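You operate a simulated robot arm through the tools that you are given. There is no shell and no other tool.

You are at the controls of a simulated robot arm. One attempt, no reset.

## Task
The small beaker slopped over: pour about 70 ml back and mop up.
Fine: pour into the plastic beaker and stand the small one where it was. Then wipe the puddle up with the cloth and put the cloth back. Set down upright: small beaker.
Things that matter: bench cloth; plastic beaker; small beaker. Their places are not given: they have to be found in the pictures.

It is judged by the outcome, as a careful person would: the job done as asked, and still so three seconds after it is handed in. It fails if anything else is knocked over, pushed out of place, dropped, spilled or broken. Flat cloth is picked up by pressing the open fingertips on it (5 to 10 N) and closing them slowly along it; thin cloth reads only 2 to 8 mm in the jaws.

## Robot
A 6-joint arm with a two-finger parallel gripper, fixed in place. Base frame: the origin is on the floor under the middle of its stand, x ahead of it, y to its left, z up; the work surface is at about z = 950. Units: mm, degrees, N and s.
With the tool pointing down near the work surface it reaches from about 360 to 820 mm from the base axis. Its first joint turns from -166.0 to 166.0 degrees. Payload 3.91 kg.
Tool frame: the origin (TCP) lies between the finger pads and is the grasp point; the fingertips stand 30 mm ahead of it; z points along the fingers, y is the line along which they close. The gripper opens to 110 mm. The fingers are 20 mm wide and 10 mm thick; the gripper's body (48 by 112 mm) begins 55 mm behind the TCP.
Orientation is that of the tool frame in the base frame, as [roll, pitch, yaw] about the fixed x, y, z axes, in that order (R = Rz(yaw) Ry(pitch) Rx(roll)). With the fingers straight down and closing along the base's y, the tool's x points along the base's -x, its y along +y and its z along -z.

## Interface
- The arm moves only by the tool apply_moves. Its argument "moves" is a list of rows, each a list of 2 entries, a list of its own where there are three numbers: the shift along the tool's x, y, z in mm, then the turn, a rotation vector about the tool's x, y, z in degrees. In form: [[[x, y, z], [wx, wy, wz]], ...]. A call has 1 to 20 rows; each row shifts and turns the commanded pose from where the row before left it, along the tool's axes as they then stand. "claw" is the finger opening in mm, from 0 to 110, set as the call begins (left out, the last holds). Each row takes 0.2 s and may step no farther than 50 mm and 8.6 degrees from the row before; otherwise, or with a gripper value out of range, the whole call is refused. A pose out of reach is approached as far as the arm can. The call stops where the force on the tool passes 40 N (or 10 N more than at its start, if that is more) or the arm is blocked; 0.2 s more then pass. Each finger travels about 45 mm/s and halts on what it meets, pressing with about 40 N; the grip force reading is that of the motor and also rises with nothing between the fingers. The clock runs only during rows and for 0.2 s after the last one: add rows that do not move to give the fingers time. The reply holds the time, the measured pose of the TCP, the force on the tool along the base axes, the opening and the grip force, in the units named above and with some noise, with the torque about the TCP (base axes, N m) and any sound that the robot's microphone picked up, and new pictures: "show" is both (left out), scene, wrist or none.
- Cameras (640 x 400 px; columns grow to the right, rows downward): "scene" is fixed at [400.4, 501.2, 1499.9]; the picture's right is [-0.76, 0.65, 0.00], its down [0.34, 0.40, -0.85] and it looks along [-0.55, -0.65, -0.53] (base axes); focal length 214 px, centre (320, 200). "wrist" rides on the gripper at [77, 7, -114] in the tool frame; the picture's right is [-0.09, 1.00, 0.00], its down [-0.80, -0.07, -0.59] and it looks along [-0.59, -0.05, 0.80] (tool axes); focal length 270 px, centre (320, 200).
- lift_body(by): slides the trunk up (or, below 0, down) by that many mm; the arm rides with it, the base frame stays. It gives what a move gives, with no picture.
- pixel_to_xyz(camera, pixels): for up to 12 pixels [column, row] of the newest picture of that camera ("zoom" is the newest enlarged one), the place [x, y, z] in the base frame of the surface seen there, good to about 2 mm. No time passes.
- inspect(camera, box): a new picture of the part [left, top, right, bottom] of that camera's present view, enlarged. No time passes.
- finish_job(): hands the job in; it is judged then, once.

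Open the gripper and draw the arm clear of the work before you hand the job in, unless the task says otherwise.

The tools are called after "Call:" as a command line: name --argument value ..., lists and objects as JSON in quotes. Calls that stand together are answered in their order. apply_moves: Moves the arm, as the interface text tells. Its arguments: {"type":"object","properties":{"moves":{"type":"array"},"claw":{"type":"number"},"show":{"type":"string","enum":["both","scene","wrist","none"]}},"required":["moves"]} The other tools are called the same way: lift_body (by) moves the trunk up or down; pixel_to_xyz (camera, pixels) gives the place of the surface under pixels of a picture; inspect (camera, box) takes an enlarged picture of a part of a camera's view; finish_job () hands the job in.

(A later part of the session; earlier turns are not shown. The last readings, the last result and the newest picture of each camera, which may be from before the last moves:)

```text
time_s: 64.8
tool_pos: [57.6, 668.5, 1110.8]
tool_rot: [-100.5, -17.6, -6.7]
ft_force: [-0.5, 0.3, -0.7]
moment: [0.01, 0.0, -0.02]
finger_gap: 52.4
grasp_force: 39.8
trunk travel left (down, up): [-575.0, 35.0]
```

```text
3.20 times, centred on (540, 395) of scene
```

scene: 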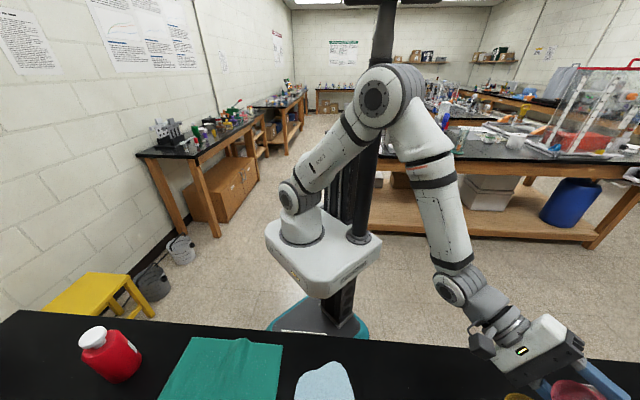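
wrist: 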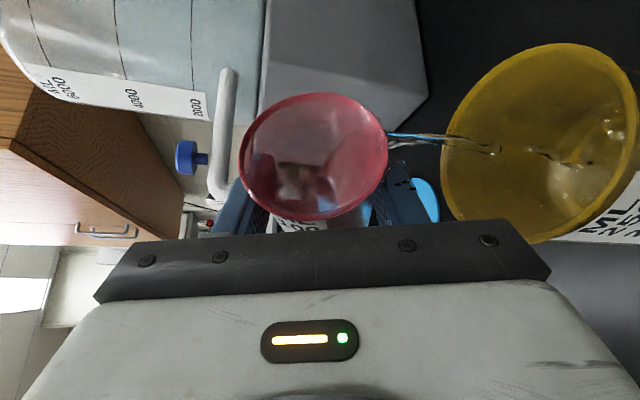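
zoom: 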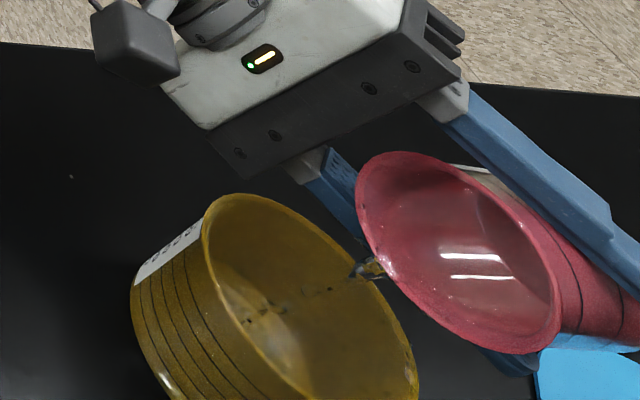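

The stream is still landing well inside yellow. I hold another second until it thins out.

Call:
apply_moves --moves '[[[0, 0, 0], [0, 0, 0]], [[0, 0, 0], [0, 0, 0]], [[0, 0, 0], [0, 0, 0]], [[0, 0, 0], [0, 0, 0]]]' --show "wrist"

Call:
inspect --camera "scene" --box '[440, 390, 640, 400]'

Call:
inspect --camera "wrist" --box '[230, 80, 640, 260]'

```text
time_s: 65.8
tool_pos: [59.4, 668.4, 1110.6]
tool_rot: [-100.4, -17.6, -6.7]
ft_force: [0.2, 0.5, -0.3]
moment: [-0.01, -0.01, -0.01]
finger_gap: 52.0
grasp_force: 40.5
trunk travel left (down, up): [-575.0, 35.0]
```

wrist: 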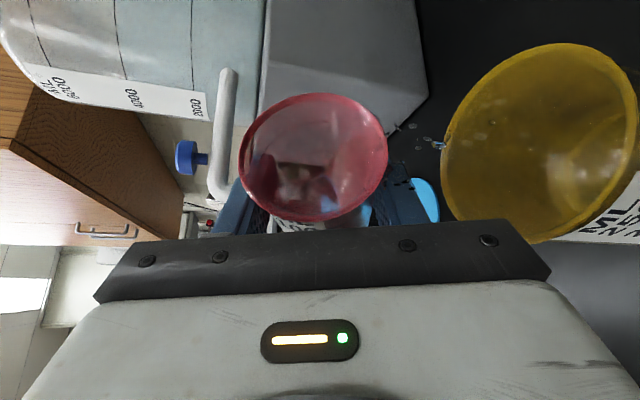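

```text
3.20 times, centred on (540, 395) of scene
```

zoom: 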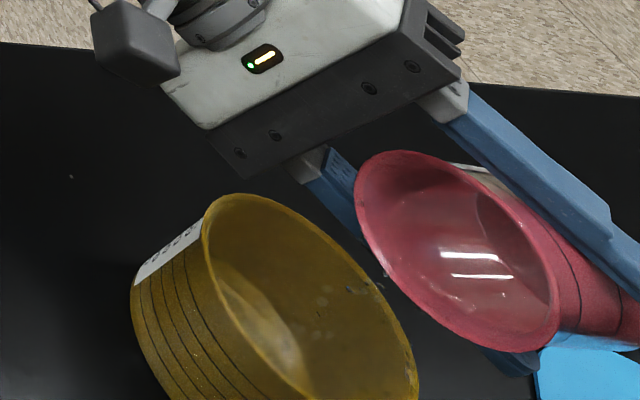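

```text
1.56 times, centred on (435, 170) of wrist
```

zoom: 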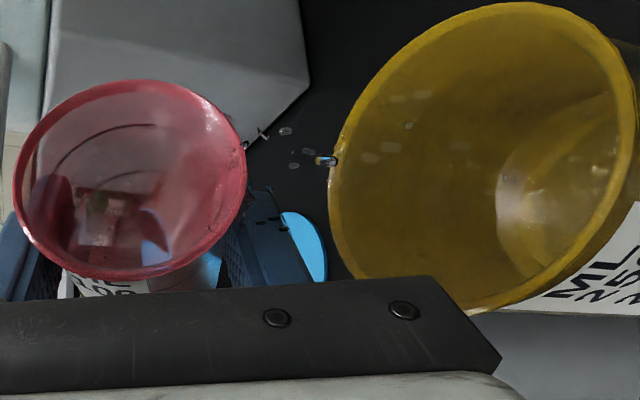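

Only last drips fall, into yellow's mouth. I turn red back upright in place and then read its level.

Call:
apply_moves --moves '[[[0, 0, 0], [-2.4925, 0, -4.335]], [[0, 0, 0], [-3.988, 0, -6.936]], [[0, 0, 0], [-3.988, 0, -6.936]], [[0, 0, 0], [-3.988, 0, -6.936]], [[0, 0, 0], [-3.988, 0, -6.936]], [[0, 0, 0], [-3.988, 0, -6.936]], [[0, 0, 0], [-3.988, 0, -6.936]], [[0, 0, 0], [-2.4925, 0, -4.335]], [[0, 0, 0], [-2.4925, 0, -4.335]], [[0, 0, 0], [-2.4925, 0, -4.335]], [[0, 0, 0], [-0.997, 0, -1.734]], [[0, 0, 0], [0, 0, 0]], [[0, 0, 0], [0, 0, 0]], [[0, 0, 0], [0, 0, 0]]]' --show "both"

Call:
inspect --camera "wrist" --box '[220, 80, 420, 230]'

Call:
pixel_to_xyz --camera "wrist" --pixels '[[315, 97], [242, 150], [388, 150], [315, 215], [315, 185], [315, 200], [300, 190], [335, 190]]'

```text
time_s: 68.8
tool_pos: [59.5, 668.5, 1111.1]
tool_rot: [179.3, -60.2, 52.5]
ft_force: [-0.4, 0.2, -1.0]
moment: [0.0, -0.01, -0.02]
finger_gap: 51.9
grasp_force: 40.1
trunk travel left (down, up): [-575.0, 35.0]
```

scene: 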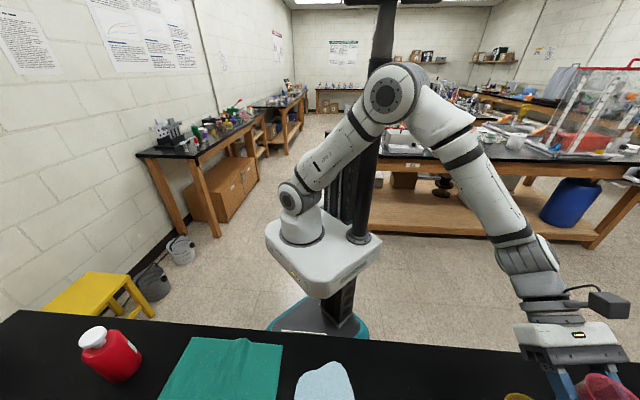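
wrist: 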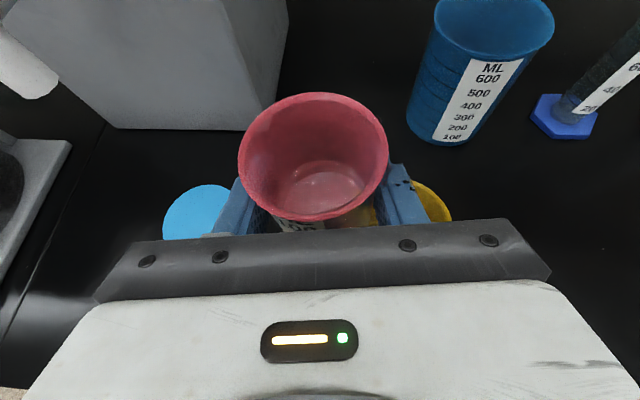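

```text
2.67 times, centred on (320, 155) of wrist
```

zoom: 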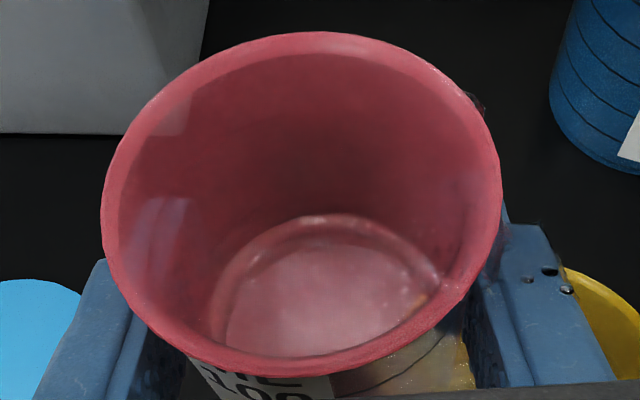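

```text
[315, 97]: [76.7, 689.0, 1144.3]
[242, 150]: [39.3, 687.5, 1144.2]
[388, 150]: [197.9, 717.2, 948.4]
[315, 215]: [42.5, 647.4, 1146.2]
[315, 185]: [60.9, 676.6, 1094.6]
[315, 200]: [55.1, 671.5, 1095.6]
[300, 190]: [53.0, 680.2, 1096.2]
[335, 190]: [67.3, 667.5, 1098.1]
```

Red's surface is ~49 mm below its rim (≈40 ml left), so about 55 ml went over. I take more readings to be sure before a second small pour.

Call:
pixel_to_xyz --camera "zoom" --pixels '[[280, 260], [320, 260], [360, 270], [260, 290], [300, 290], [340, 290], [390, 300], [260, 320], [300, 330], [340, 330], [320, 35], [300, 372]]'

Call:
inspect --camera "scene" --box '[440, 390, 640, 400]'

Call:
pixel_to_xyz --camera "zoom" --pixels '[[250, 320], [265, 340], [280, 355], [240, 300], [290, 370], [190, 290], [180, 290], [170, 300], [160, 300], [150, 300]]'

```text
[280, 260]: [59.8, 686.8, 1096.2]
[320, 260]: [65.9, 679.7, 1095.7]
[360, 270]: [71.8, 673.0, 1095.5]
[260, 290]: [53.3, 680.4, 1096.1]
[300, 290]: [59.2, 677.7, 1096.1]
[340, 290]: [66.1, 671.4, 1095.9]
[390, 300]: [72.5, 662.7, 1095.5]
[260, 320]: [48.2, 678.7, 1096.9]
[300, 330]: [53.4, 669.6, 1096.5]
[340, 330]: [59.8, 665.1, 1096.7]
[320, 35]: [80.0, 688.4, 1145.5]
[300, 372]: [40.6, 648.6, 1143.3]
```

```text
3.20 times, centred on (540, 395) of scene
```

zoom: 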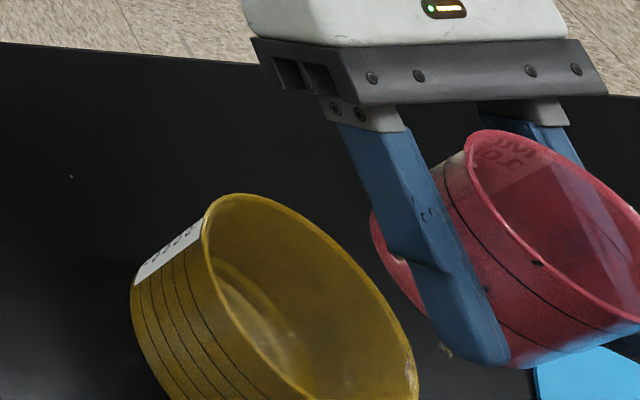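

```text
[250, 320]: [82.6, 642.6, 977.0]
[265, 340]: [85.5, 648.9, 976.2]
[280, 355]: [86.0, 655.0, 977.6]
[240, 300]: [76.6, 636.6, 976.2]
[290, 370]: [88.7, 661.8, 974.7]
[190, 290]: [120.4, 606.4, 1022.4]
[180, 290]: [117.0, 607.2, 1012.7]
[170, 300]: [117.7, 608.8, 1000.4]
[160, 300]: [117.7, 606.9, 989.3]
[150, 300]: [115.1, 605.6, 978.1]
```

Readings agree: ~54 ml poured (yellow rose from 960.4 to 976.5). I see small drops on the right finger and a spot at zoom (445,350); I look closer.

Call:
inspect --camera "scene" --box '[540, 392, 610, 400]'

Call:
inspect --camera "wrist" --box '[350, 130, 450, 240]'

```text
9.14 times, centred on (575, 396) of scene
```

zoom: 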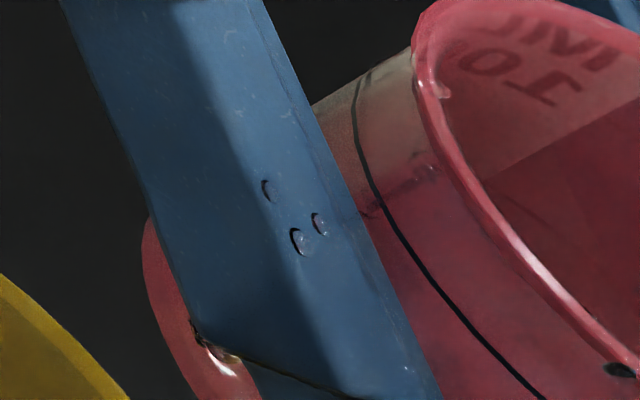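

```text
3.64 times, centred on (400, 185) of wrist
```

zoom: 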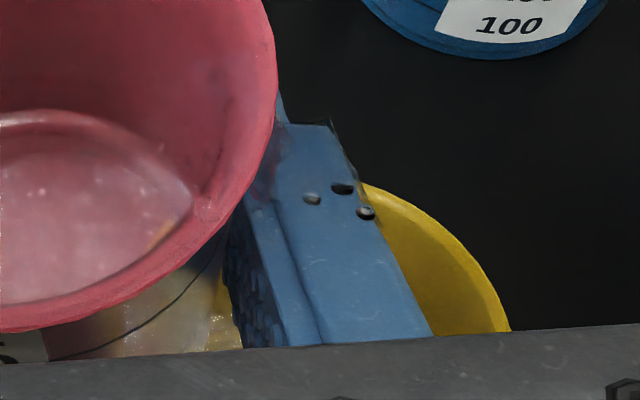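

A few drops cling to the finger, nothing more. For the remaining ~15 ml I shift 5 mm toward yellow and tilt briskly to 77°, then hold briefly.

Call:
apply_moves --moves '[[[0, 2.5, 0], [0, 0, 0]], [[0, 2.5, 0], [1.994, 0, 3.468]], [[0, 0, 0], [2.991, 0, 5.202]], [[0, 0, 0], [2.991, 0, 5.202]], [[0, 0, 0], [2.991, 0, 5.202]], [[0, 0, 0], [2.991, 0, 5.202]], [[0, 0, 0], [2.991, 0, 5.202]], [[0, 0, 0], [2.991, 0, 5.202]], [[0, 0, 0], [2.991, 0, 5.202]], [[0, 0, 0], [2.991, 0, 5.202]], [[0, 0, 0], [2.991, 0, 5.202]], [[0, 0, 0], [2.991, 0, 5.202]], [[0, 0, 0], [2.991, 0, 5.202]], [[0, 0, 0], [1.994, 0, 3.468]], [[0, 0, 0], [1.4955, 0, 2.601]], [[0, 0, 0], [0, 0, 0]], [[0, 0, 0], [0, 0, 0]]]' --show "wrist"

Call:
inspect --camera "scene" --box '[440, 390, 640, 400]'

```text
time_s: 72.4
tool_pos: [59.9, 666.5, 1110.8]
tool_rot: [-96.7, -11.6, -8.1]
ft_force: [1.1, -0.3, 0.2]
moment: [0.0, -0.01, 0.02]
finger_gap: 51.6
grasp_force: 40.2
trunk travel left (down, up): [-575.0, 35.0]
```

wrist: 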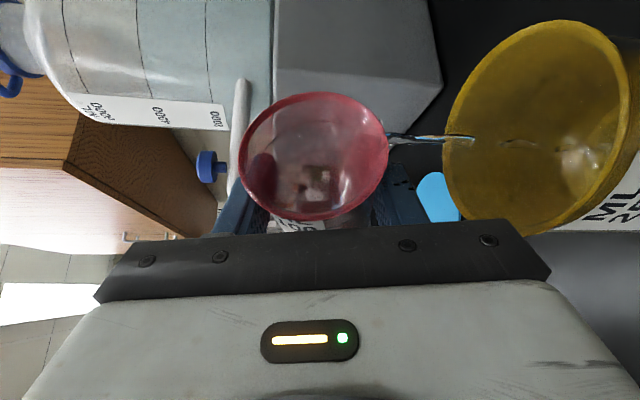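

```text
3.20 times, centred on (540, 395) of scene
```

zoom: 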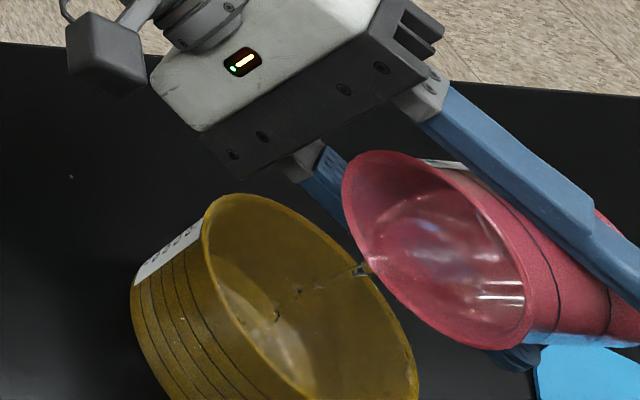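

Still a thin stream into yellow. I hold another 0.8 s and then bring red upright again in the same call.

Call:
apply_moves --moves '[[[0, 0, 0], [0, 0, 0]], [[0, 0, 0], [0, 0, 0]], [[0, 0, 0], [0, 0, 0]], [[0, 0, 0], [0, 0, 0]], [[0, 0, 0], [-3.988, 0, -6.936]], [[0, 0, 0], [-3.988, 0, -6.936]], [[0, 0, 0], [-3.988, 0, -6.936]], [[0, 0, 0], [-3.988, 0, -6.936]], [[0, 0, 0], [-3.988, 0, -6.936]], [[0, 0, 0], [-3.988, 0, -6.936]], [[0, 0, 0], [-3.988, 0, -6.936]], [[0, 0, 0], [-2.991, 0, -5.202]], [[0, 0, 0], [-2.991, 0, -5.202]], [[0, 0, 0], [-2.991, 0, -5.202]], [[0, 0, 0], [-1.4955, 0, -2.601]], [[0, 0, 0], [0, 0, 0]], [[0, 0, 0], [0, 0, 0]], [[0, 0, 0], [0, 0, 0]]]' --show "wrist"

Call:
inspect --camera "wrist" --box '[220, 80, 420, 230]'

Call:
pixel_to_xyz --camera "zoom" --pixels '[[300, 280], [320, 290], [340, 290], [300, 310], [340, 310], [370, 310], [280, 330], [320, 330], [350, 330], [320, 35], [300, 372], [300, 350]]'

Call:
inspect --camera "scene" --box '[440, 390, 640, 400]'

Call:
pixel_to_xyz --camera "zoom" --pixels '[[250, 310], [265, 330], [280, 345], [240, 290], [290, 360], [270, 350]]'

```text
time_s: 76.2
tool_pos: [63.6, 666.4, 1110.6]
tool_rot: [179.2, -60.1, 52.6]
ft_force: [-0.6, -0.3, -0.9]
moment: [-0.01, -0.01, 0.0]
finger_gap: 51.7
grasp_force: 40.1
trunk travel left (down, up): [-575.0, 35.0]
```

wrist: 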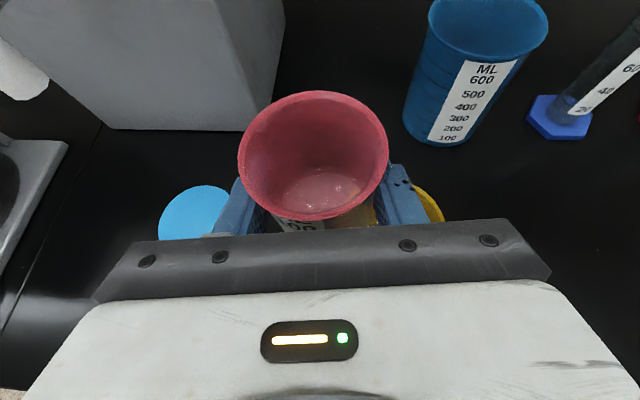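

```text
2.67 times, centred on (320, 155) of wrist
```

zoom: 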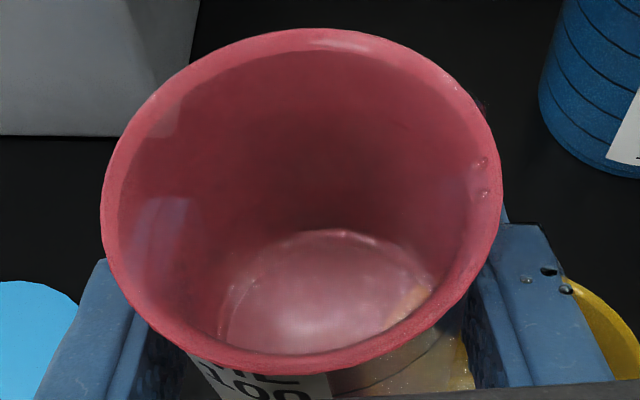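

```text
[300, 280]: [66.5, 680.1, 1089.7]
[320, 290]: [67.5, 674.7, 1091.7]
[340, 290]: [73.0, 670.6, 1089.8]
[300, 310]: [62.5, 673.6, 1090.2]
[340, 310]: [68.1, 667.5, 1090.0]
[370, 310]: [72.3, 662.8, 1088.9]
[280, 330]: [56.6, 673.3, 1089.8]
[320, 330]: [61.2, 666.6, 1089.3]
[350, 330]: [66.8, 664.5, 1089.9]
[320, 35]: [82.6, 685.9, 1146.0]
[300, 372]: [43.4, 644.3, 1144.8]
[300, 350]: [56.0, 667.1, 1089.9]
```

```text
3.20 times, centred on (540, 395) of scene
```

zoom: 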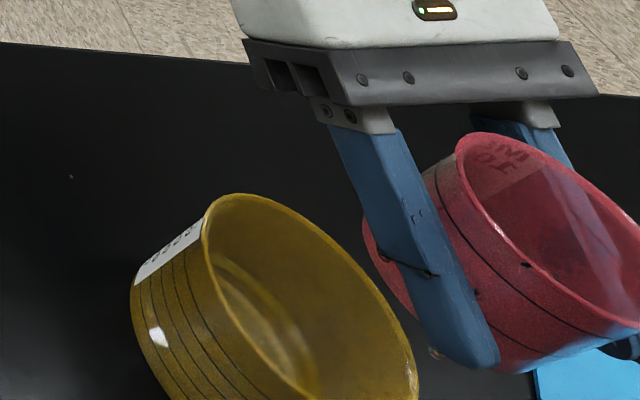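

```text
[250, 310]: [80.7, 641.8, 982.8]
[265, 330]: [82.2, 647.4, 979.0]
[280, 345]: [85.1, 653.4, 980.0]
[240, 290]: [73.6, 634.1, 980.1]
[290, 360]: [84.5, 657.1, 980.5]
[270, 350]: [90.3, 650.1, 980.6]
```

Red now reads 55.5 mm below its rim (z≈965 equivalent, ~67 ml poured) and yellow rose ~20 mm (~70 ml), so about 70 ml is over. I lift red 39 mm and carry it back over its original spot.

Call:
apply_moves --moves '[[[3.5, 0, -2.0], [0, 0, 0]], [[7.8, 0, -4.5], [0, 0, 0]], [[11.3, 0, -6.5], [0, 0, 0]], [[7.8, 0, -4.5], [0, 0, 0]], [[3.5, 0, -2.0], [0, 0, 0]], [[-0.17, 3.5, -0.3], [0, 0, 0]], [[-0.43, 8.8, -0.75], [0, 0, 0]], [[-0.69, 14.1, -1.2], [0, 0, 0]], [[-0.95, 19.4, -1.65], [0, 0, 0]], [[-1.03, 21.2, -1.8], [0, 0, 0]], [[-1.03, 21.2, -1.8], [0, 0, 0]], [[-1.03, 21.2, -1.8], [0, 0, 0]], [[-1.03, 21.2, -1.8], [0, 0, 0]], [[-0.95, 19.4, -1.65], [0, 0, 0]], [[-0.69, 14.1, -1.2], [0, 0, 0]], [[-0.43, 8.8, -0.75], [0, 0, 0]], [[-0.17, 3.5, -0.3], [0, 0, 0]], [[0, 0, 0], [0, 0, 0]]]' --show "both"

Call:
inspect --camera "scene" --box '[440, 390, 640, 400]'

```text
time_s: 80.0
tool_pos: [190.7, 545.3, 1150.4]
tool_rot: [179.3, -60.2, 52.4]
ft_force: [-0.5, 0.0, -0.5]
moment: [0.01, 0.01, 0.04]
finger_gap: 51.7
grasp_force: 39.7
trunk travel left (down, up): [-575.0, 35.0]
```

scene: 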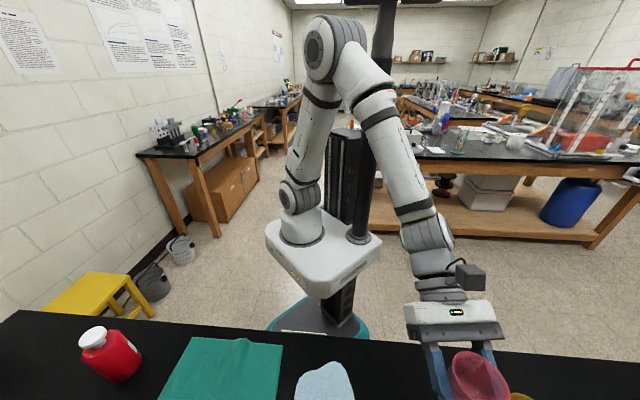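
wrist: 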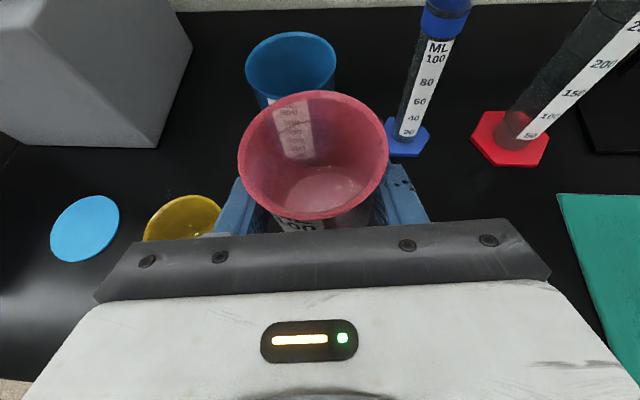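

```text
3.20 times, centred on (540, 395) of scene
```

zoom: 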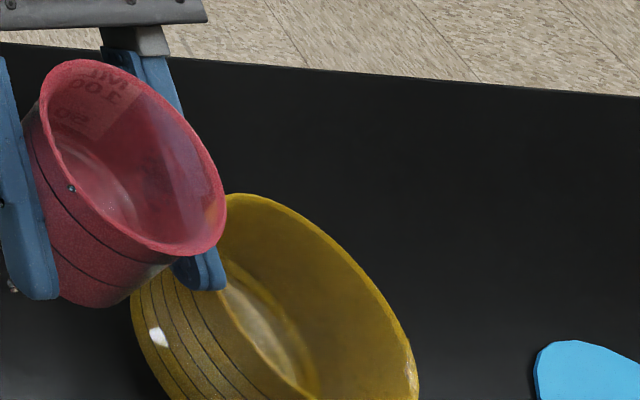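

Yellow is undisturbed and the bench beside it looks dry. I measure red's rim to place it exactly.

Call:
pixel_to_xyz --camera "wrist" --pixels '[[315, 95], [241, 150], [386, 150], [315, 215], [320, 185], [310, 200]]'

```text
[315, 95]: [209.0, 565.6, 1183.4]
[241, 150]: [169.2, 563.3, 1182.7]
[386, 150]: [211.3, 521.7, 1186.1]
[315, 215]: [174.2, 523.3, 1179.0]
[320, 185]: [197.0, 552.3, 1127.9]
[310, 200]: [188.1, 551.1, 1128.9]
```

I lower red straight down 153 mm with a 2 mm correction, stopping about 10 mm above the bench.

Call:
apply_moves --moves '[[[-3.35, 0.3, 4.15], [0, 0, 0]], [[-8.7, 0, 5.0], [0, 0, 0]], [[-13.9, 0, 8.0], [0, 0, 0]], [[-17.3, 0, 10.0], [0, 0, 0]], [[-17.3, 0, 10.0], [0, 0, 0]], [[-17.3, 0, 10.0], [0, 0, 0]], [[-17.3, 0, 10.0], [0, 0, 0]], [[-15.6, 0, 9.0], [0, 0, 0]], [[-10.4, 0, 6.0], [0, 0, 0]], [[-6.9, 0, 4.0], [0, 0, 0]], [[-3.5, 0, 2.0], [0, 0, 0]], [[0, 0, 0], [0, 0, 0]]]' --show "wrist"

Call:
pixel_to_xyz --camera "wrist" --pixels '[[315, 95], [241, 150], [386, 150], [315, 215]]'

```text
time_s: 82.6
tool_pos: [193.0, 543.4, 999.1]
tool_rot: [179.4, -60.1, 52.3]
ft_force: [0.1, -0.2, -1.0]
moment: [-0.02, 0.01, 0.02]
finger_gap: 51.4
grasp_force: 40.0
trunk travel left (down, up): [-575.0, 35.0]
```

wrist: 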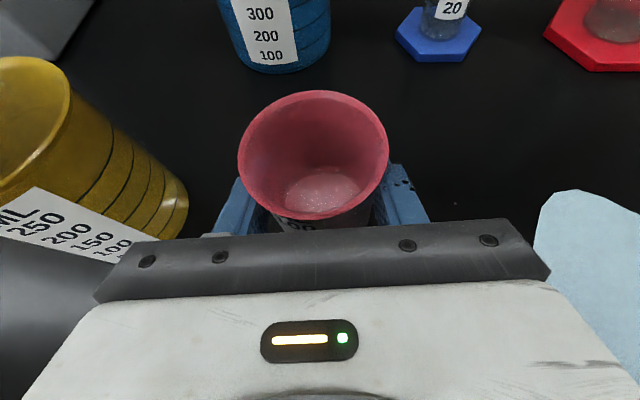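

```text
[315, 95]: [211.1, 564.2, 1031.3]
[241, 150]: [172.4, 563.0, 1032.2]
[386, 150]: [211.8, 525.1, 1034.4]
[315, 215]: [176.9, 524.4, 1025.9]
```

Rim centre is (193,544), about 12 mm to go. I creep down 10 mm, then 1 mm rows watching the force.

Call:
apply_moves --moves '[[[-1.73, 0, 1.0], [0, 0, 0]], [[-1.73, 0, 1.0], [0, 0, 0]], [[-1.73, 0, 1.0], [0, 0, 0]], [[-1.73, 0, 1.0], [0, 0, 0]], [[-1.3, 0, 0.75], [0, 0, 0]], [[0, 0, 0], [0, 0, 0]]]' --show "none"

Call:
apply_moves --moves '[[[-0.87, 0, 0.5], [0, 0, 0]], [[-0.87, 0, 0.5], [0, 0, 0]], [[0, 0, 0], [0, 0, 0]]]' --show "none"

```text
time_s: 84.0
tool_pos: [193.3, 544.4, 988.7]
tool_rot: [179.3, -60.2, 52.6]
ft_force: [-0.2, 0.0, -0.3]
moment: [-0.03, 0.01, -0.01]
finger_gap: 51.5
grasp_force: 40.2
trunk travel left (down, up): [-575.0, 35.0]
```

```text
time_s: 84.8
tool_pos: [193.8, 545.3, 987.1]
tool_rot: [179.3, -60.2, 52.5]
ft_force: [0.3, 0.2, -1.3]
moment: [0.0, 0.02, -0.01]
finger_gap: 51.4
grasp_force: 39.8
trunk travel left (down, up): [-575.0, 35.0]
```

No contact yet at TCP z≈987. Two more 1 mm rows.

Call:
apply_moves --moves '[[[-0.87, 0, 0.5], [0, 0, 0]], [[-0.87, 0, 0.5], [0, 0, 0]], [[0, 0, 0], [0, 0, 0]]]' --show "none"

Call:
apply_moves --moves '[[[-0.43, 0, 0.25], [0, 0, 0]], [[-0.43, 0, 0.25], [0, 0, 0]], [[0, 0, 0], [0, 0, 0]]]' --show "wrist"

```text
time_s: 85.6
tool_pos: [194.0, 545.1, 985.6]
tool_rot: [179.3, -60.2, 52.4]
ft_force: [1.1, -0.4, 1.5]
moment: [0.05, 0.04, -0.01]
finger_gap: 51.4
grasp_force: 40.3
trunk travel left (down, up): [-575.0, 35.0]
```

```text
time_s: 86.4
tool_pos: [192.7, 542.9, 985.3]
tool_rot: [179.4, -60.3, 52.2]
ft_force: [1.0, 4.2, 11.9]
moment: [0.17, 0.25, -0.09]
finger_gap: 51.6
grasp_force: 40.0
trunk travel left (down, up): [-575.0, 35.0]
```

wrist: 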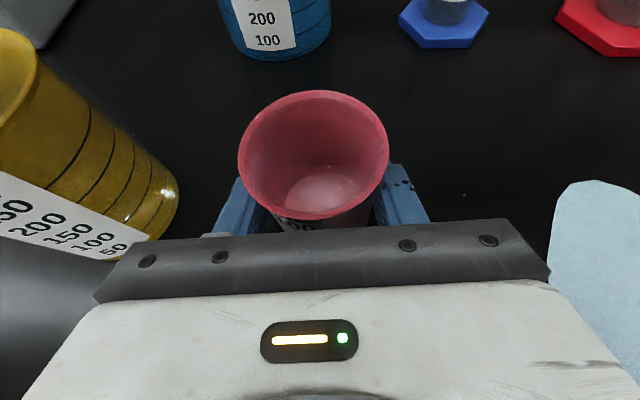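

The bench is felt (≈12 N). I ease up 0.7 mm and open the jaws gently.

Call:
apply_moves --moves '[[[0.6, 0, -0.35], [0, 0, 0]], [[0, 0, 0], [0, 0, 0]]]' --show "none"

Call:
apply_moves --moves '[[[0, 0, 0], [0, 0, 0]], [[0, 0, 0], [0, 0, 0]], [[0, 0, 0], [0, 0, 0]]]' --claw 84 --show "wrist"

Call:
pixel_to_xyz --camera "wrist" --pixels '[[315, 95], [241, 150], [386, 150], [315, 213], [320, 195]]'

```text
time_s: 87.0
tool_pos: [192.1, 544.9, 985.2]
tool_rot: [179.2, -60.2, 52.5]
ft_force: [2.5, 3.8, 11.9]
moment: [0.21, 0.19, -0.07]
finger_gap: 51.6
grasp_force: 39.4
trunk travel left (down, up): [-575.0, 35.0]
```

```text
time_s: 87.8
tool_pos: [192.8, 542.8, 985.0]
tool_rot: [179.2, -60.2, 52.5]
ft_force: [0.1, -0.9, -1.2]
moment: [-0.01, 0.01, -0.02]
finger_gap: 84.1
grasp_force: 0.1
trunk travel left (down, up): [-575.0, 35.0]
```

wrist: 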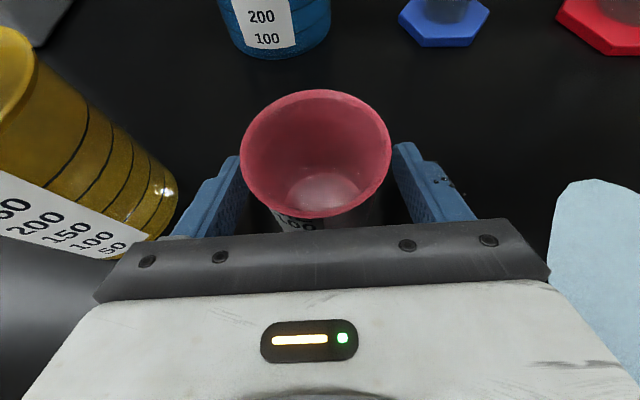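

```text
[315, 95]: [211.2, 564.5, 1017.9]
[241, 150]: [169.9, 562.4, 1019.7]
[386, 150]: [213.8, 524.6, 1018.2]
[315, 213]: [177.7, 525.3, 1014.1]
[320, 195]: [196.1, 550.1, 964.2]
```

Red stands upright at ≈(193,544), level z≈964. I retract along the tool axis and rise, then check the bench around for drips.

Call:
apply_moves --moves '[[[0, 0, -15], [0, 0, 0]], [[0, 0, -25], [0, 0, 0]], [[0, 0, -30], [0, 0, 0]], [[0, 0, -30], [0, 0, 0]], [[0, 0, -30], [0, 0, 0]], [[24, 0, -14], [0, 0, 0]], [[26, 0, -15], [0, 0, 0]], [[26, 0, -15], [0, 0, 0]], [[26, 0, -15], [0, 0, 0]], [[0, 0, 0], [0, 0, 0]]]' --show "both"

Call:
inspect --camera "wrist" --box '[60, 80, 400, 290]'

Call:
inspect --camera "scene" --box '[380, 390, 600, 400]'

```text
time_s: 90.0
tool_pos: [121.8, 455.8, 1169.1]
tool_rot: [179.3, -60.2, 52.5]
ft_force: [0.4, 0.0, -0.6]
moment: [-0.02, 0.01, -0.01]
finger_gap: 84.2
grasp_force: 0.0
trunk travel left (down, up): [-575.0, 35.0]
```

scene: 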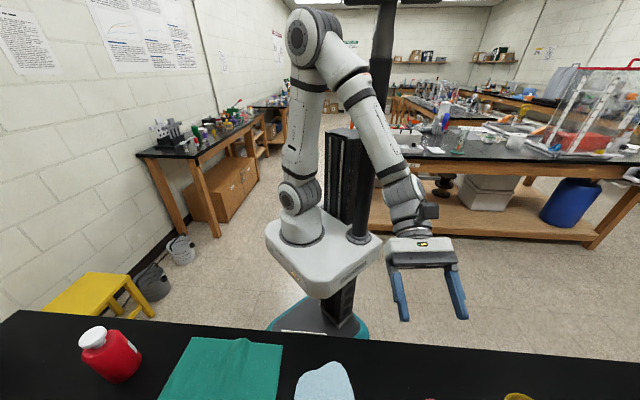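
wrist: 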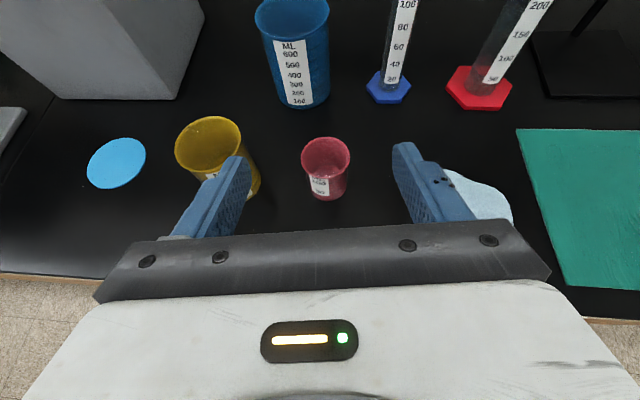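

```text
1.88 times, centred on (230, 185) of wrist
```

zoom: 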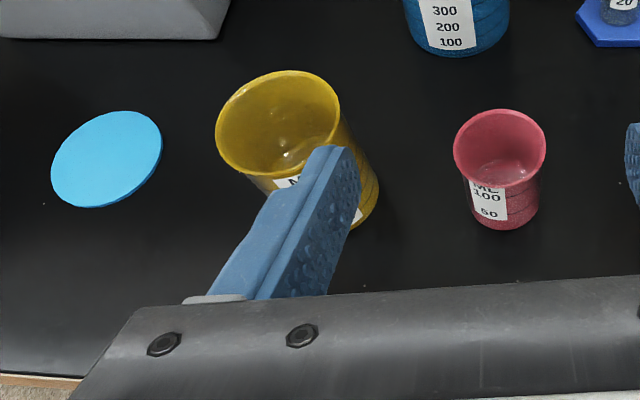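

```text
2.91 times, centred on (490, 395) of scene
```

zoom: 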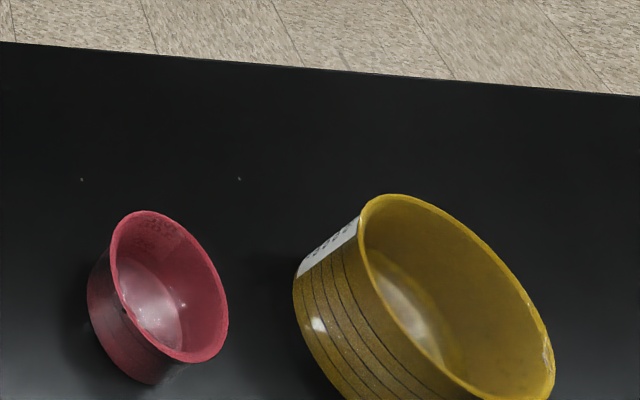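

The bench is dry around both beakers. Now the cloth: I bring the tool back to pointing down and turn it to about yaw −42° so the jaws close along the cloth's left edge.

Call:
apply_moves --moves '[[[0, 0, 0], [0, -8.57, 0]], [[0, 0, 0], [0, -8.57, 0]], [[0, 0, 0], [0, -8.57, 0]], [[0, 0, 0], [0, -8.57, 0]], [[0, 0, 0], [0, -8.57, 0]], [[0, 0, 0], [0, -8.57, 0]], [[0, 0, 0], [0, -8.57, 0]], [[0, 0, 0], [0, 0, 8.55]], [[0, 0, 0], [0, 0, 8.55]], [[0, 0, 0], [0, 0, 8.55]], [[0, 0, 0], [0, 0, 8.55]], [[0, 0, 0], [0, 0, 8.55]], [[0, 0, 0], [0, 0, 8.55]], [[0, 0, 0], [0, 0, 8.55]], [[0, 0, 0], [0, 0, 8.55]], [[0, 0, 0], [0, 0, 8.55]], [[0, 0, 0], [0, 0, 8.55]], [[0, 0, 0], [0, 0, 8.55]]]' --claw 70 --show "wrist"

```text
time_s: 93.8
tool_pos: [122.5, 456.0, 1166.5]
tool_rot: [-179.9, -0.5, -42.4]
ft_force: [-0.2, -0.1, -0.7]
moment: [-0.02, 0.0, -0.01]
finger_gap: 70.2
grasp_force: 0.2
trunk travel left (down, up): [-575.0, 35.0]
```

wrist: 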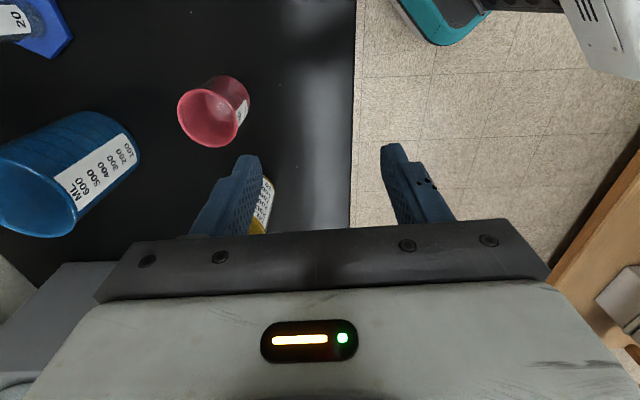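

Now I translate over the cloth's left edge region at z≈1250 to survey cloth and puddle.

Call:
apply_moves --moves '[[[45.3, -15.2, -14], [0, 0, 0]], [[45.3, -15.2, -14], [0, 0, 0]], [[45.3, -15.2, -14], [0, 0, 0]], [[45.3, -15.2, -14], [0, 0, 0]], [[45.3, -15.2, -14], [0, 0, 0]], [[45.3, -15.2, -14], [0, 0, 0]], [[0, 0, 0], [0, 0, 0]]]' --show "both"

```text
time_s: 95.4
tool_pos: [383.4, 341.6, 1253.6]
tool_rot: [-179.8, -0.4, -42.3]
ft_force: [-0.5, 0.1, -0.7]
moment: [-0.01, 0.03, 0.02]
finger_gap: 70.1
grasp_force: 0.0
trunk travel left (down, up): [-575.0, 35.0]
```

scene: 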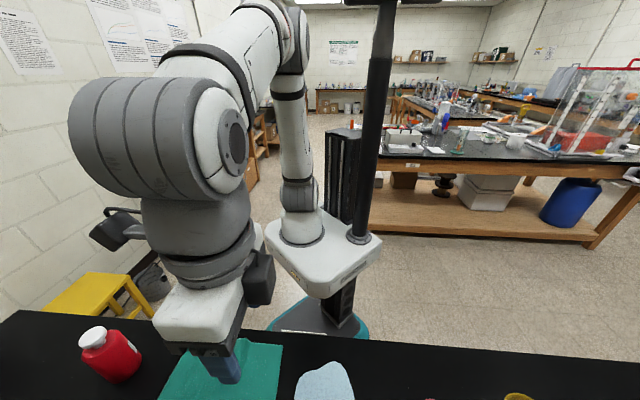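
wrist: 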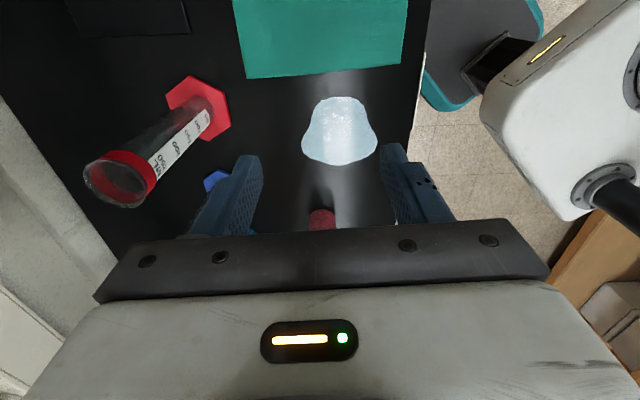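

Cloth edge (245–400, ~72) and puddle (302–377, 97–166) are visible. I measure their outlines.

Call:
inspect --camera "wrist" --box '[220, 0, 440, 180]'

Call:
pixel_to_xyz --camera "wrist" --pixels '[[247, 77], [400, 64], [322, 71], [322, 60], [340, 97], [345, 165], [303, 145], [376, 150], [316, 110], [367, 105], [310, 160], [365, 163]]'

```text
2.22 times, centred on (330, 90) of wrist
```

zoom: 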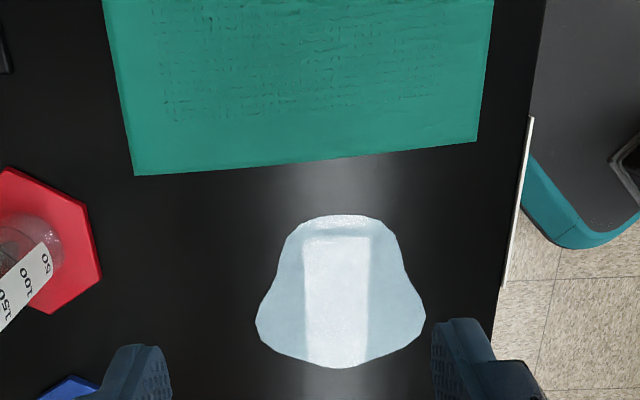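

```text
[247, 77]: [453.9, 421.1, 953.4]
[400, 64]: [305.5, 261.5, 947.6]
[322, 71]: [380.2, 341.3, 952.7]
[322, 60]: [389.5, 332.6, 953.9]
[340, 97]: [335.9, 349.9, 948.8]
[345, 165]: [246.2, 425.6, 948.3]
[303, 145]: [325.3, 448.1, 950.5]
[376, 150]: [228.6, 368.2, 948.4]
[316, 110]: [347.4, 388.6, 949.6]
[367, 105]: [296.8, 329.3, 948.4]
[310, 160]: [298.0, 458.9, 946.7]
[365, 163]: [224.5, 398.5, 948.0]
```

Puddle spans about 19–143 mm along and 43–160 mm out from the cloth's left edge. I'll pinch the cloth ~22 mm inside that edge at ≈(393,317), then drag it over the puddle; I descend to z≈1000 with the jaws 64 mm open.

Call:
apply_moves --moves '[[[12, 6, 40], [0, 0, 0]], [[11.7, 5.7, 45], [0, 0, 0]], [[0, 0, 45], [0, 0, 0]], [[0, 0, 45], [0, 0, 0]], [[0, 0, 45], [0, 0, 0]], [[0, 0, 25], [0, 0, 0]], [[0, 0, 0], [0, 0, 0]]]' --claw 64 --show "both"

```text
time_s: 97.0
tool_pos: [394.7, 318.5, 1008.7]
tool_rot: [-179.8, -0.3, -42.3]
ft_force: [0.4, 0.3, 0.4]
moment: [0.02, 0.04, 0.01]
finger_gap: 64.1
grasp_force: 0.1
trunk travel left (down, up): [-575.0, 35.0]
```

scene: 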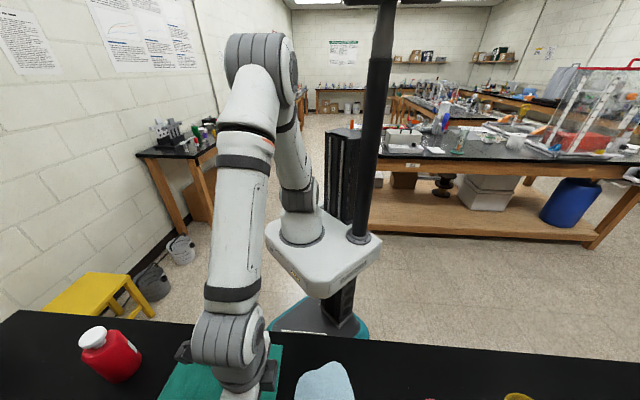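
wrist: 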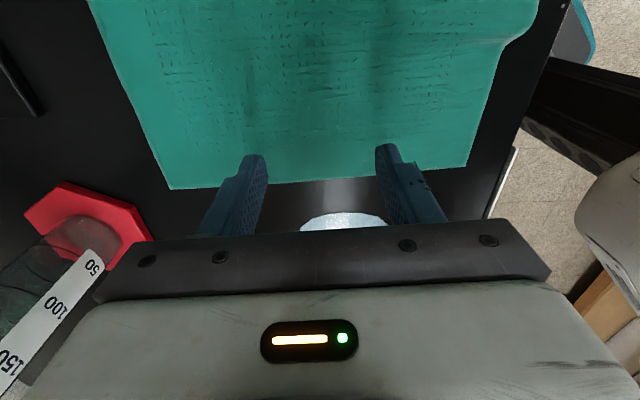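

The fingertips hover over the cloth just inside its edge. I lower 22 mm and then creep until I feel 5–10 N.

Call:
apply_moves --moves '[[[0, 0, 12], [0, 0, 0]], [[0, 0, 8], [0, 0, 0]], [[0, 0, 2], [0, 0, 0]], [[0, 0, 0], [0, 0, 0]]]' --show "none"

Call:
apply_moves --moves '[[[0, 0, 1], [0, 0, 0]], [[0, 0, 1], [0, 0, 0]], [[0, 0, 0], [0, 0, 0]]]' --show "none"

```text
time_s: 98.0
tool_pos: [396.0, 316.8, 987.6]
tool_rot: [-179.8, -0.4, -42.3]
ft_force: [0.1, -0.4, 0.9]
moment: [0.0, 0.0, -0.01]
finger_gap: 63.8
grasp_force: 0.0
trunk travel left (down, up): [-575.0, 35.0]
```

```text
time_s: 98.8
tool_pos: [397.4, 316.8, 985.1]
tool_rot: [-179.7, -0.5, -42.4]
ft_force: [0.5, 0.2, 2.2]
moment: [-0.01, 0.0, 0.02]
finger_gap: 64.0
grasp_force: 0.2
trunk travel left (down, up): [-575.0, 35.0]
```

About 2 N now. I press down in 0.5 mm rows.

Call:
apply_moves --moves '[[[0, 0, 0.5], [0, 0, 0]], [[0, 0, 0.5], [0, 0, 0]], [[0, 0, 0], [0, 0, 0]]]' --show "none"

Call:
apply_moves --moves '[[[0, 0, 0.5], [0, 0, 0]], [[0, 0, 0], [0, 0, 0]]]' --show "none"

```text
time_s: 99.6
tool_pos: [395.7, 318.0, 983.7]
tool_rot: [-179.8, -0.4, -42.3]
ft_force: [-0.4, 2.8, 7.2]
moment: [0.06, 0.05, -0.03]
finger_gap: 63.8
grasp_force: 0.0
trunk travel left (down, up): [-575.0, 35.0]
```

```text
time_s: 100.2
tool_pos: [396.8, 316.9, 983.1]
tool_rot: [-179.8, -0.4, -42.3]
ft_force: [0.7, 3.2, 12.3]
moment: [0.01, 0.05, -0.02]
finger_gap: 63.9
grasp_force: 0.2
trunk travel left (down, up): [-575.0, 35.0]
```

Slightly too much (12 N); I back off 0.3 mm and begin closing slowly from 64 to 54 mm.

Call:
apply_moves --moves '[[[0, 0, -0.35], [0, 0, 0]], [[0, 0, 0], [0, 0, 0]]]' --claw 60 --show "none"

Call:
apply_moves --moves '[[[0, 0, 0], [0, 0, 0]], [[0, 0, 0], [0, 0, 0]]]' --claw 54 --show "wrist"

```text
time_s: 100.8
tool_pos: [396.2, 316.9, 984.6]
tool_rot: [-179.6, -0.4, -42.4]
ft_force: [0.4, -1.7, 12.8]
moment: [-0.07, 0.04, 0.04]
finger_gap: 58.8
grasp_force: 0.1
trunk travel left (down, up): [-575.0, 35.0]
```

```text
time_s: 101.4
tool_pos: [396.0, 315.6, 983.7]
tool_rot: [-179.7, -0.4, -42.4]
ft_force: [-0.3, -1.1, 12.2]
moment: [-0.06, 0.04, 0.02]
finger_gap: 52.6
grasp_force: 0.0
trunk travel left (down, up): [-575.0, 35.0]
```

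wrist: 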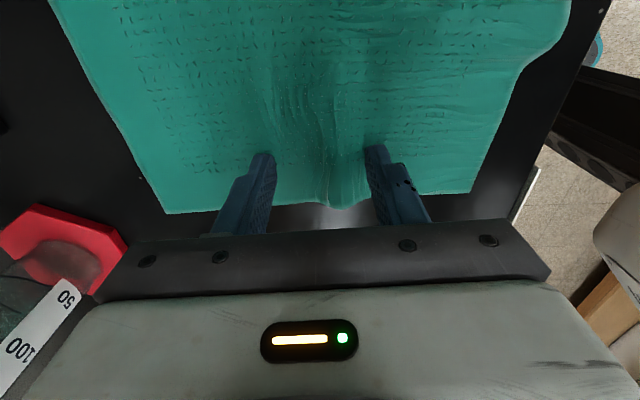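

A ridge is forming between the fingers (335,195). I ease off 0.3 mm and keep closing in small steps.

Call:
apply_moves --moves '[[[0, 0, -0.3], [0, 0, 0]], [[0, 0, 0], [0, 0, 0]]]' --claw 48 --show "none"

Call:
apply_moves --moves '[[[0, 0, 0], [0, 0, 0]], [[0, 0, 0], [0, 0, 0]]]' --claw 42 --show "none"

Call:
apply_moves --moves '[[[0, 0, 0], [0, 0, 0]], [[0, 0, 0], [0, 0, 0]]]' --claw 36 --show "wrist"

```text
time_s: 102.0
tool_pos: [396.2, 316.8, 984.3]
tool_rot: [-179.8, -0.3, -42.3]
ft_force: [0.2, -0.5, 11.4]
moment: [0.01, 0.06, -0.01]
finger_gap: 46.6
grasp_force: 0.0
trunk travel left (down, up): [-575.0, 35.0]
```

```text
time_s: 102.6
tool_pos: [396.5, 314.8, 983.3]
tool_rot: [-179.7, -0.4, -42.2]
ft_force: [0.0, 0.5, 9.8]
moment: [-0.01, 0.0, -0.04]
finger_gap: 40.9
grasp_force: 0.1
trunk travel left (down, up): [-575.0, 35.0]
```

```text
time_s: 103.2
tool_pos: [397.3, 316.6, 983.8]
tool_rot: [-179.7, -0.4, -42.2]
ft_force: [0.2, -0.7, 10.3]
moment: [-0.02, 0.02, 0.0]
finger_gap: 34.8
grasp_force: 0.0
trunk travel left (down, up): [-575.0, 35.0]
```

wrist: 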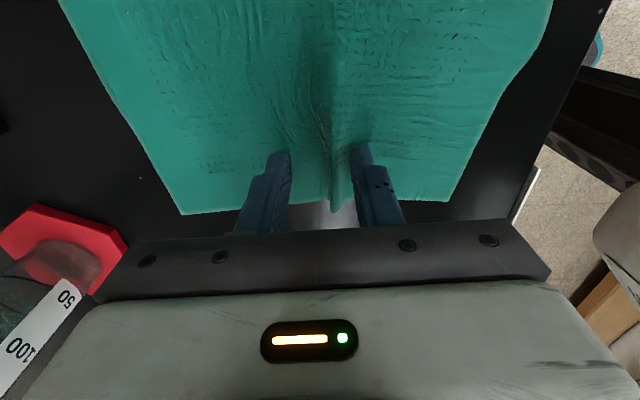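

The fold stands up between the fingertips. I continue closing: 30, 24, 18 mm.

Call:
apply_moves --moves '[[[0, 0, 0], [0, 0, 0]], [[0, 0, 0], [0, 0, 0]]]' --claw 30 --show "none"

Call:
apply_moves --moves '[[[0, 0, 0], [0, 0, 0]], [[0, 0, 0], [0, 0, 0]]]' --claw 24 --show "none"

Call:
apply_moves --moves '[[[0, 0, 0], [0, 0, 0]], [[0, 0, 0], [0, 0, 0]]]' --claw 18 --show "wrist"

```text
time_s: 103.8
tool_pos: [396.0, 315.4, 984.2]
tool_rot: [-179.7, -0.3, -42.3]
ft_force: [0.0, -0.8, 10.6]
moment: [-0.02, -0.01, 0.0]
finger_gap: 28.9
grasp_force: 0.1
trunk travel left (down, up): [-575.0, 35.0]
```

```text
time_s: 104.4
tool_pos: [396.1, 315.1, 983.8]
tool_rot: [-179.7, -0.5, -42.3]
ft_force: [-0.1, -0.2, 11.1]
moment: [-0.02, 0.04, 0.05]
finger_gap: 24.1
grasp_force: 0.3
trunk travel left (down, up): [-575.0, 35.0]
```

```text
time_s: 105.0
tool_pos: [396.6, 315.5, 983.4]
tool_rot: [-179.7, -0.5, -42.3]
ft_force: [0.6, 0.2, 10.0]
moment: [0.01, 0.04, -0.01]
finger_gap: 19.2
grasp_force: 1.6
trunk travel left (down, up): [-575.0, 35.0]
```

wrist: 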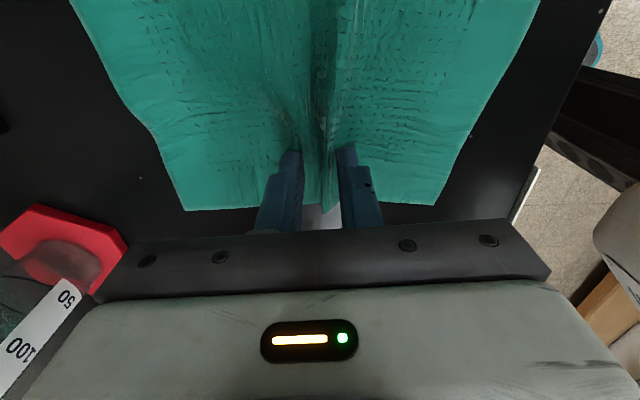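

The fold is almost pinched. I close on: 12, 6, then 0 mm.

Call:
apply_moves --moves '[[[0, 0, 0], [0, 0, 0]], [[0, 0, 0], [0, 0, 0]]]' --claw 12 --show "none"

Call:
apply_moves --moves '[[[0, 0, 0], [0, 0, 0]], [[0, 0, 0], [0, 0, 0]]]' --claw 6 --show "none"

Call:
apply_moves --moves '[[[0, 0, 0], [0, 0, 0]], [[0, 0, 0], [0, 0, 0]], [[0, 0, 0], [0, 0, 0]]]' --claw 0 --show "wrist"

```text
time_s: 105.6
tool_pos: [395.6, 316.6, 983.6]
tool_rot: [-179.7, -0.3, -42.3]
ft_force: [-0.5, 0.3, 10.0]
moment: [-0.03, 0.02, 0.04]
finger_gap: 13.9
grasp_force: 10.2
trunk travel left (down, up): [-575.0, 35.0]
```

```text
time_s: 106.2
tool_pos: [396.0, 317.0, 983.8]
tool_rot: [-179.8, -0.4, -42.3]
ft_force: [0.2, -0.8, 9.5]
moment: [-0.01, 0.01, -0.02]
finger_gap: 6.8
grasp_force: 0.9
trunk travel left (down, up): [-575.0, 35.0]
```

```text
time_s: 107.0
tool_pos: [395.8, 315.5, 984.6]
tool_rot: [-179.7, -0.4, -42.3]
ft_force: [-1.3, -0.2, 7.4]
moment: [0.01, -0.04, 0.01]
finger_gap: 4.3
grasp_force: 40.1
trunk travel left (down, up): [-575.0, 35.0]
```

wrist: 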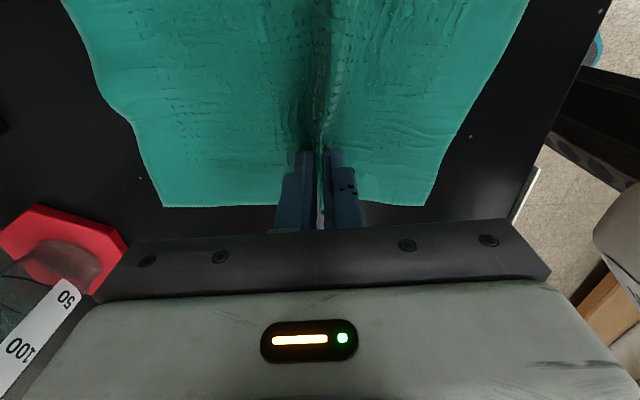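

The cloth is pinched (4.3 mm, 40 N). I raise 2.5 mm to relieve pressure and start dragging it left (tool −x) over the puddle, first 70 mm.

Call:
apply_moves --moves '[[[0, 0, -1.5], [0, 0, 0]], [[0, 0, -1], [0, 0, 0]], [[-4, 0, 0], [0, 0, 0]], [[-6, 0, 0], [0, 0, 0]], [[-8, 0, 0], [0, 0, 0]], [[-8, 0, 0], [0, 0, 0]], [[-8, 0, 0], [0, 0, 0]], [[-8, 0, 0], [0, 0, 0]], [[-8, 0, 0], [0, 0, 0]], [[-8, 0, 0], [0, 0, 0]], [[-8, 0, 0], [0, 0, 0]], [[-4, 0, 0], [0, 0, 0]]]' --show "both"

```text
time_s: 109.6
tool_pos: [344.2, 362.2, 984.3]
tool_rot: [-179.8, -0.3, -42.3]
ft_force: [0.7, -0.6, 0.8]
moment: [0.01, -0.02, 0.02]
finger_gap: 4.2
grasp_force: 40.6
trunk travel left (down, up): [-575.0, 35.0]
```

scene: 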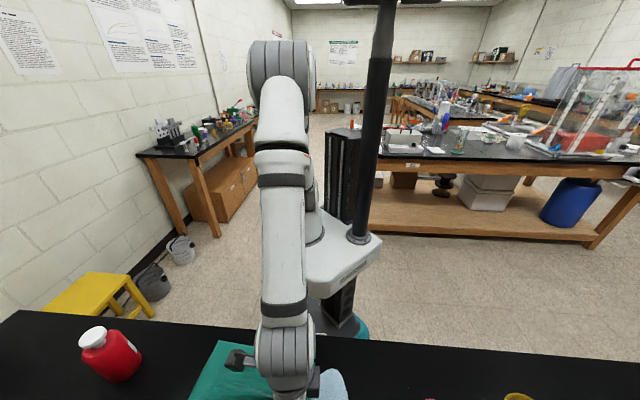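
wrist: 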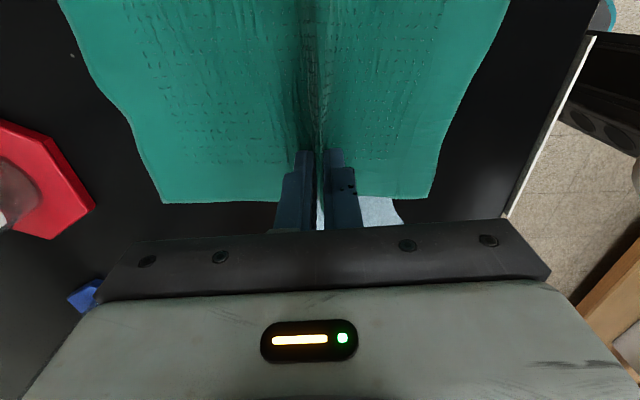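

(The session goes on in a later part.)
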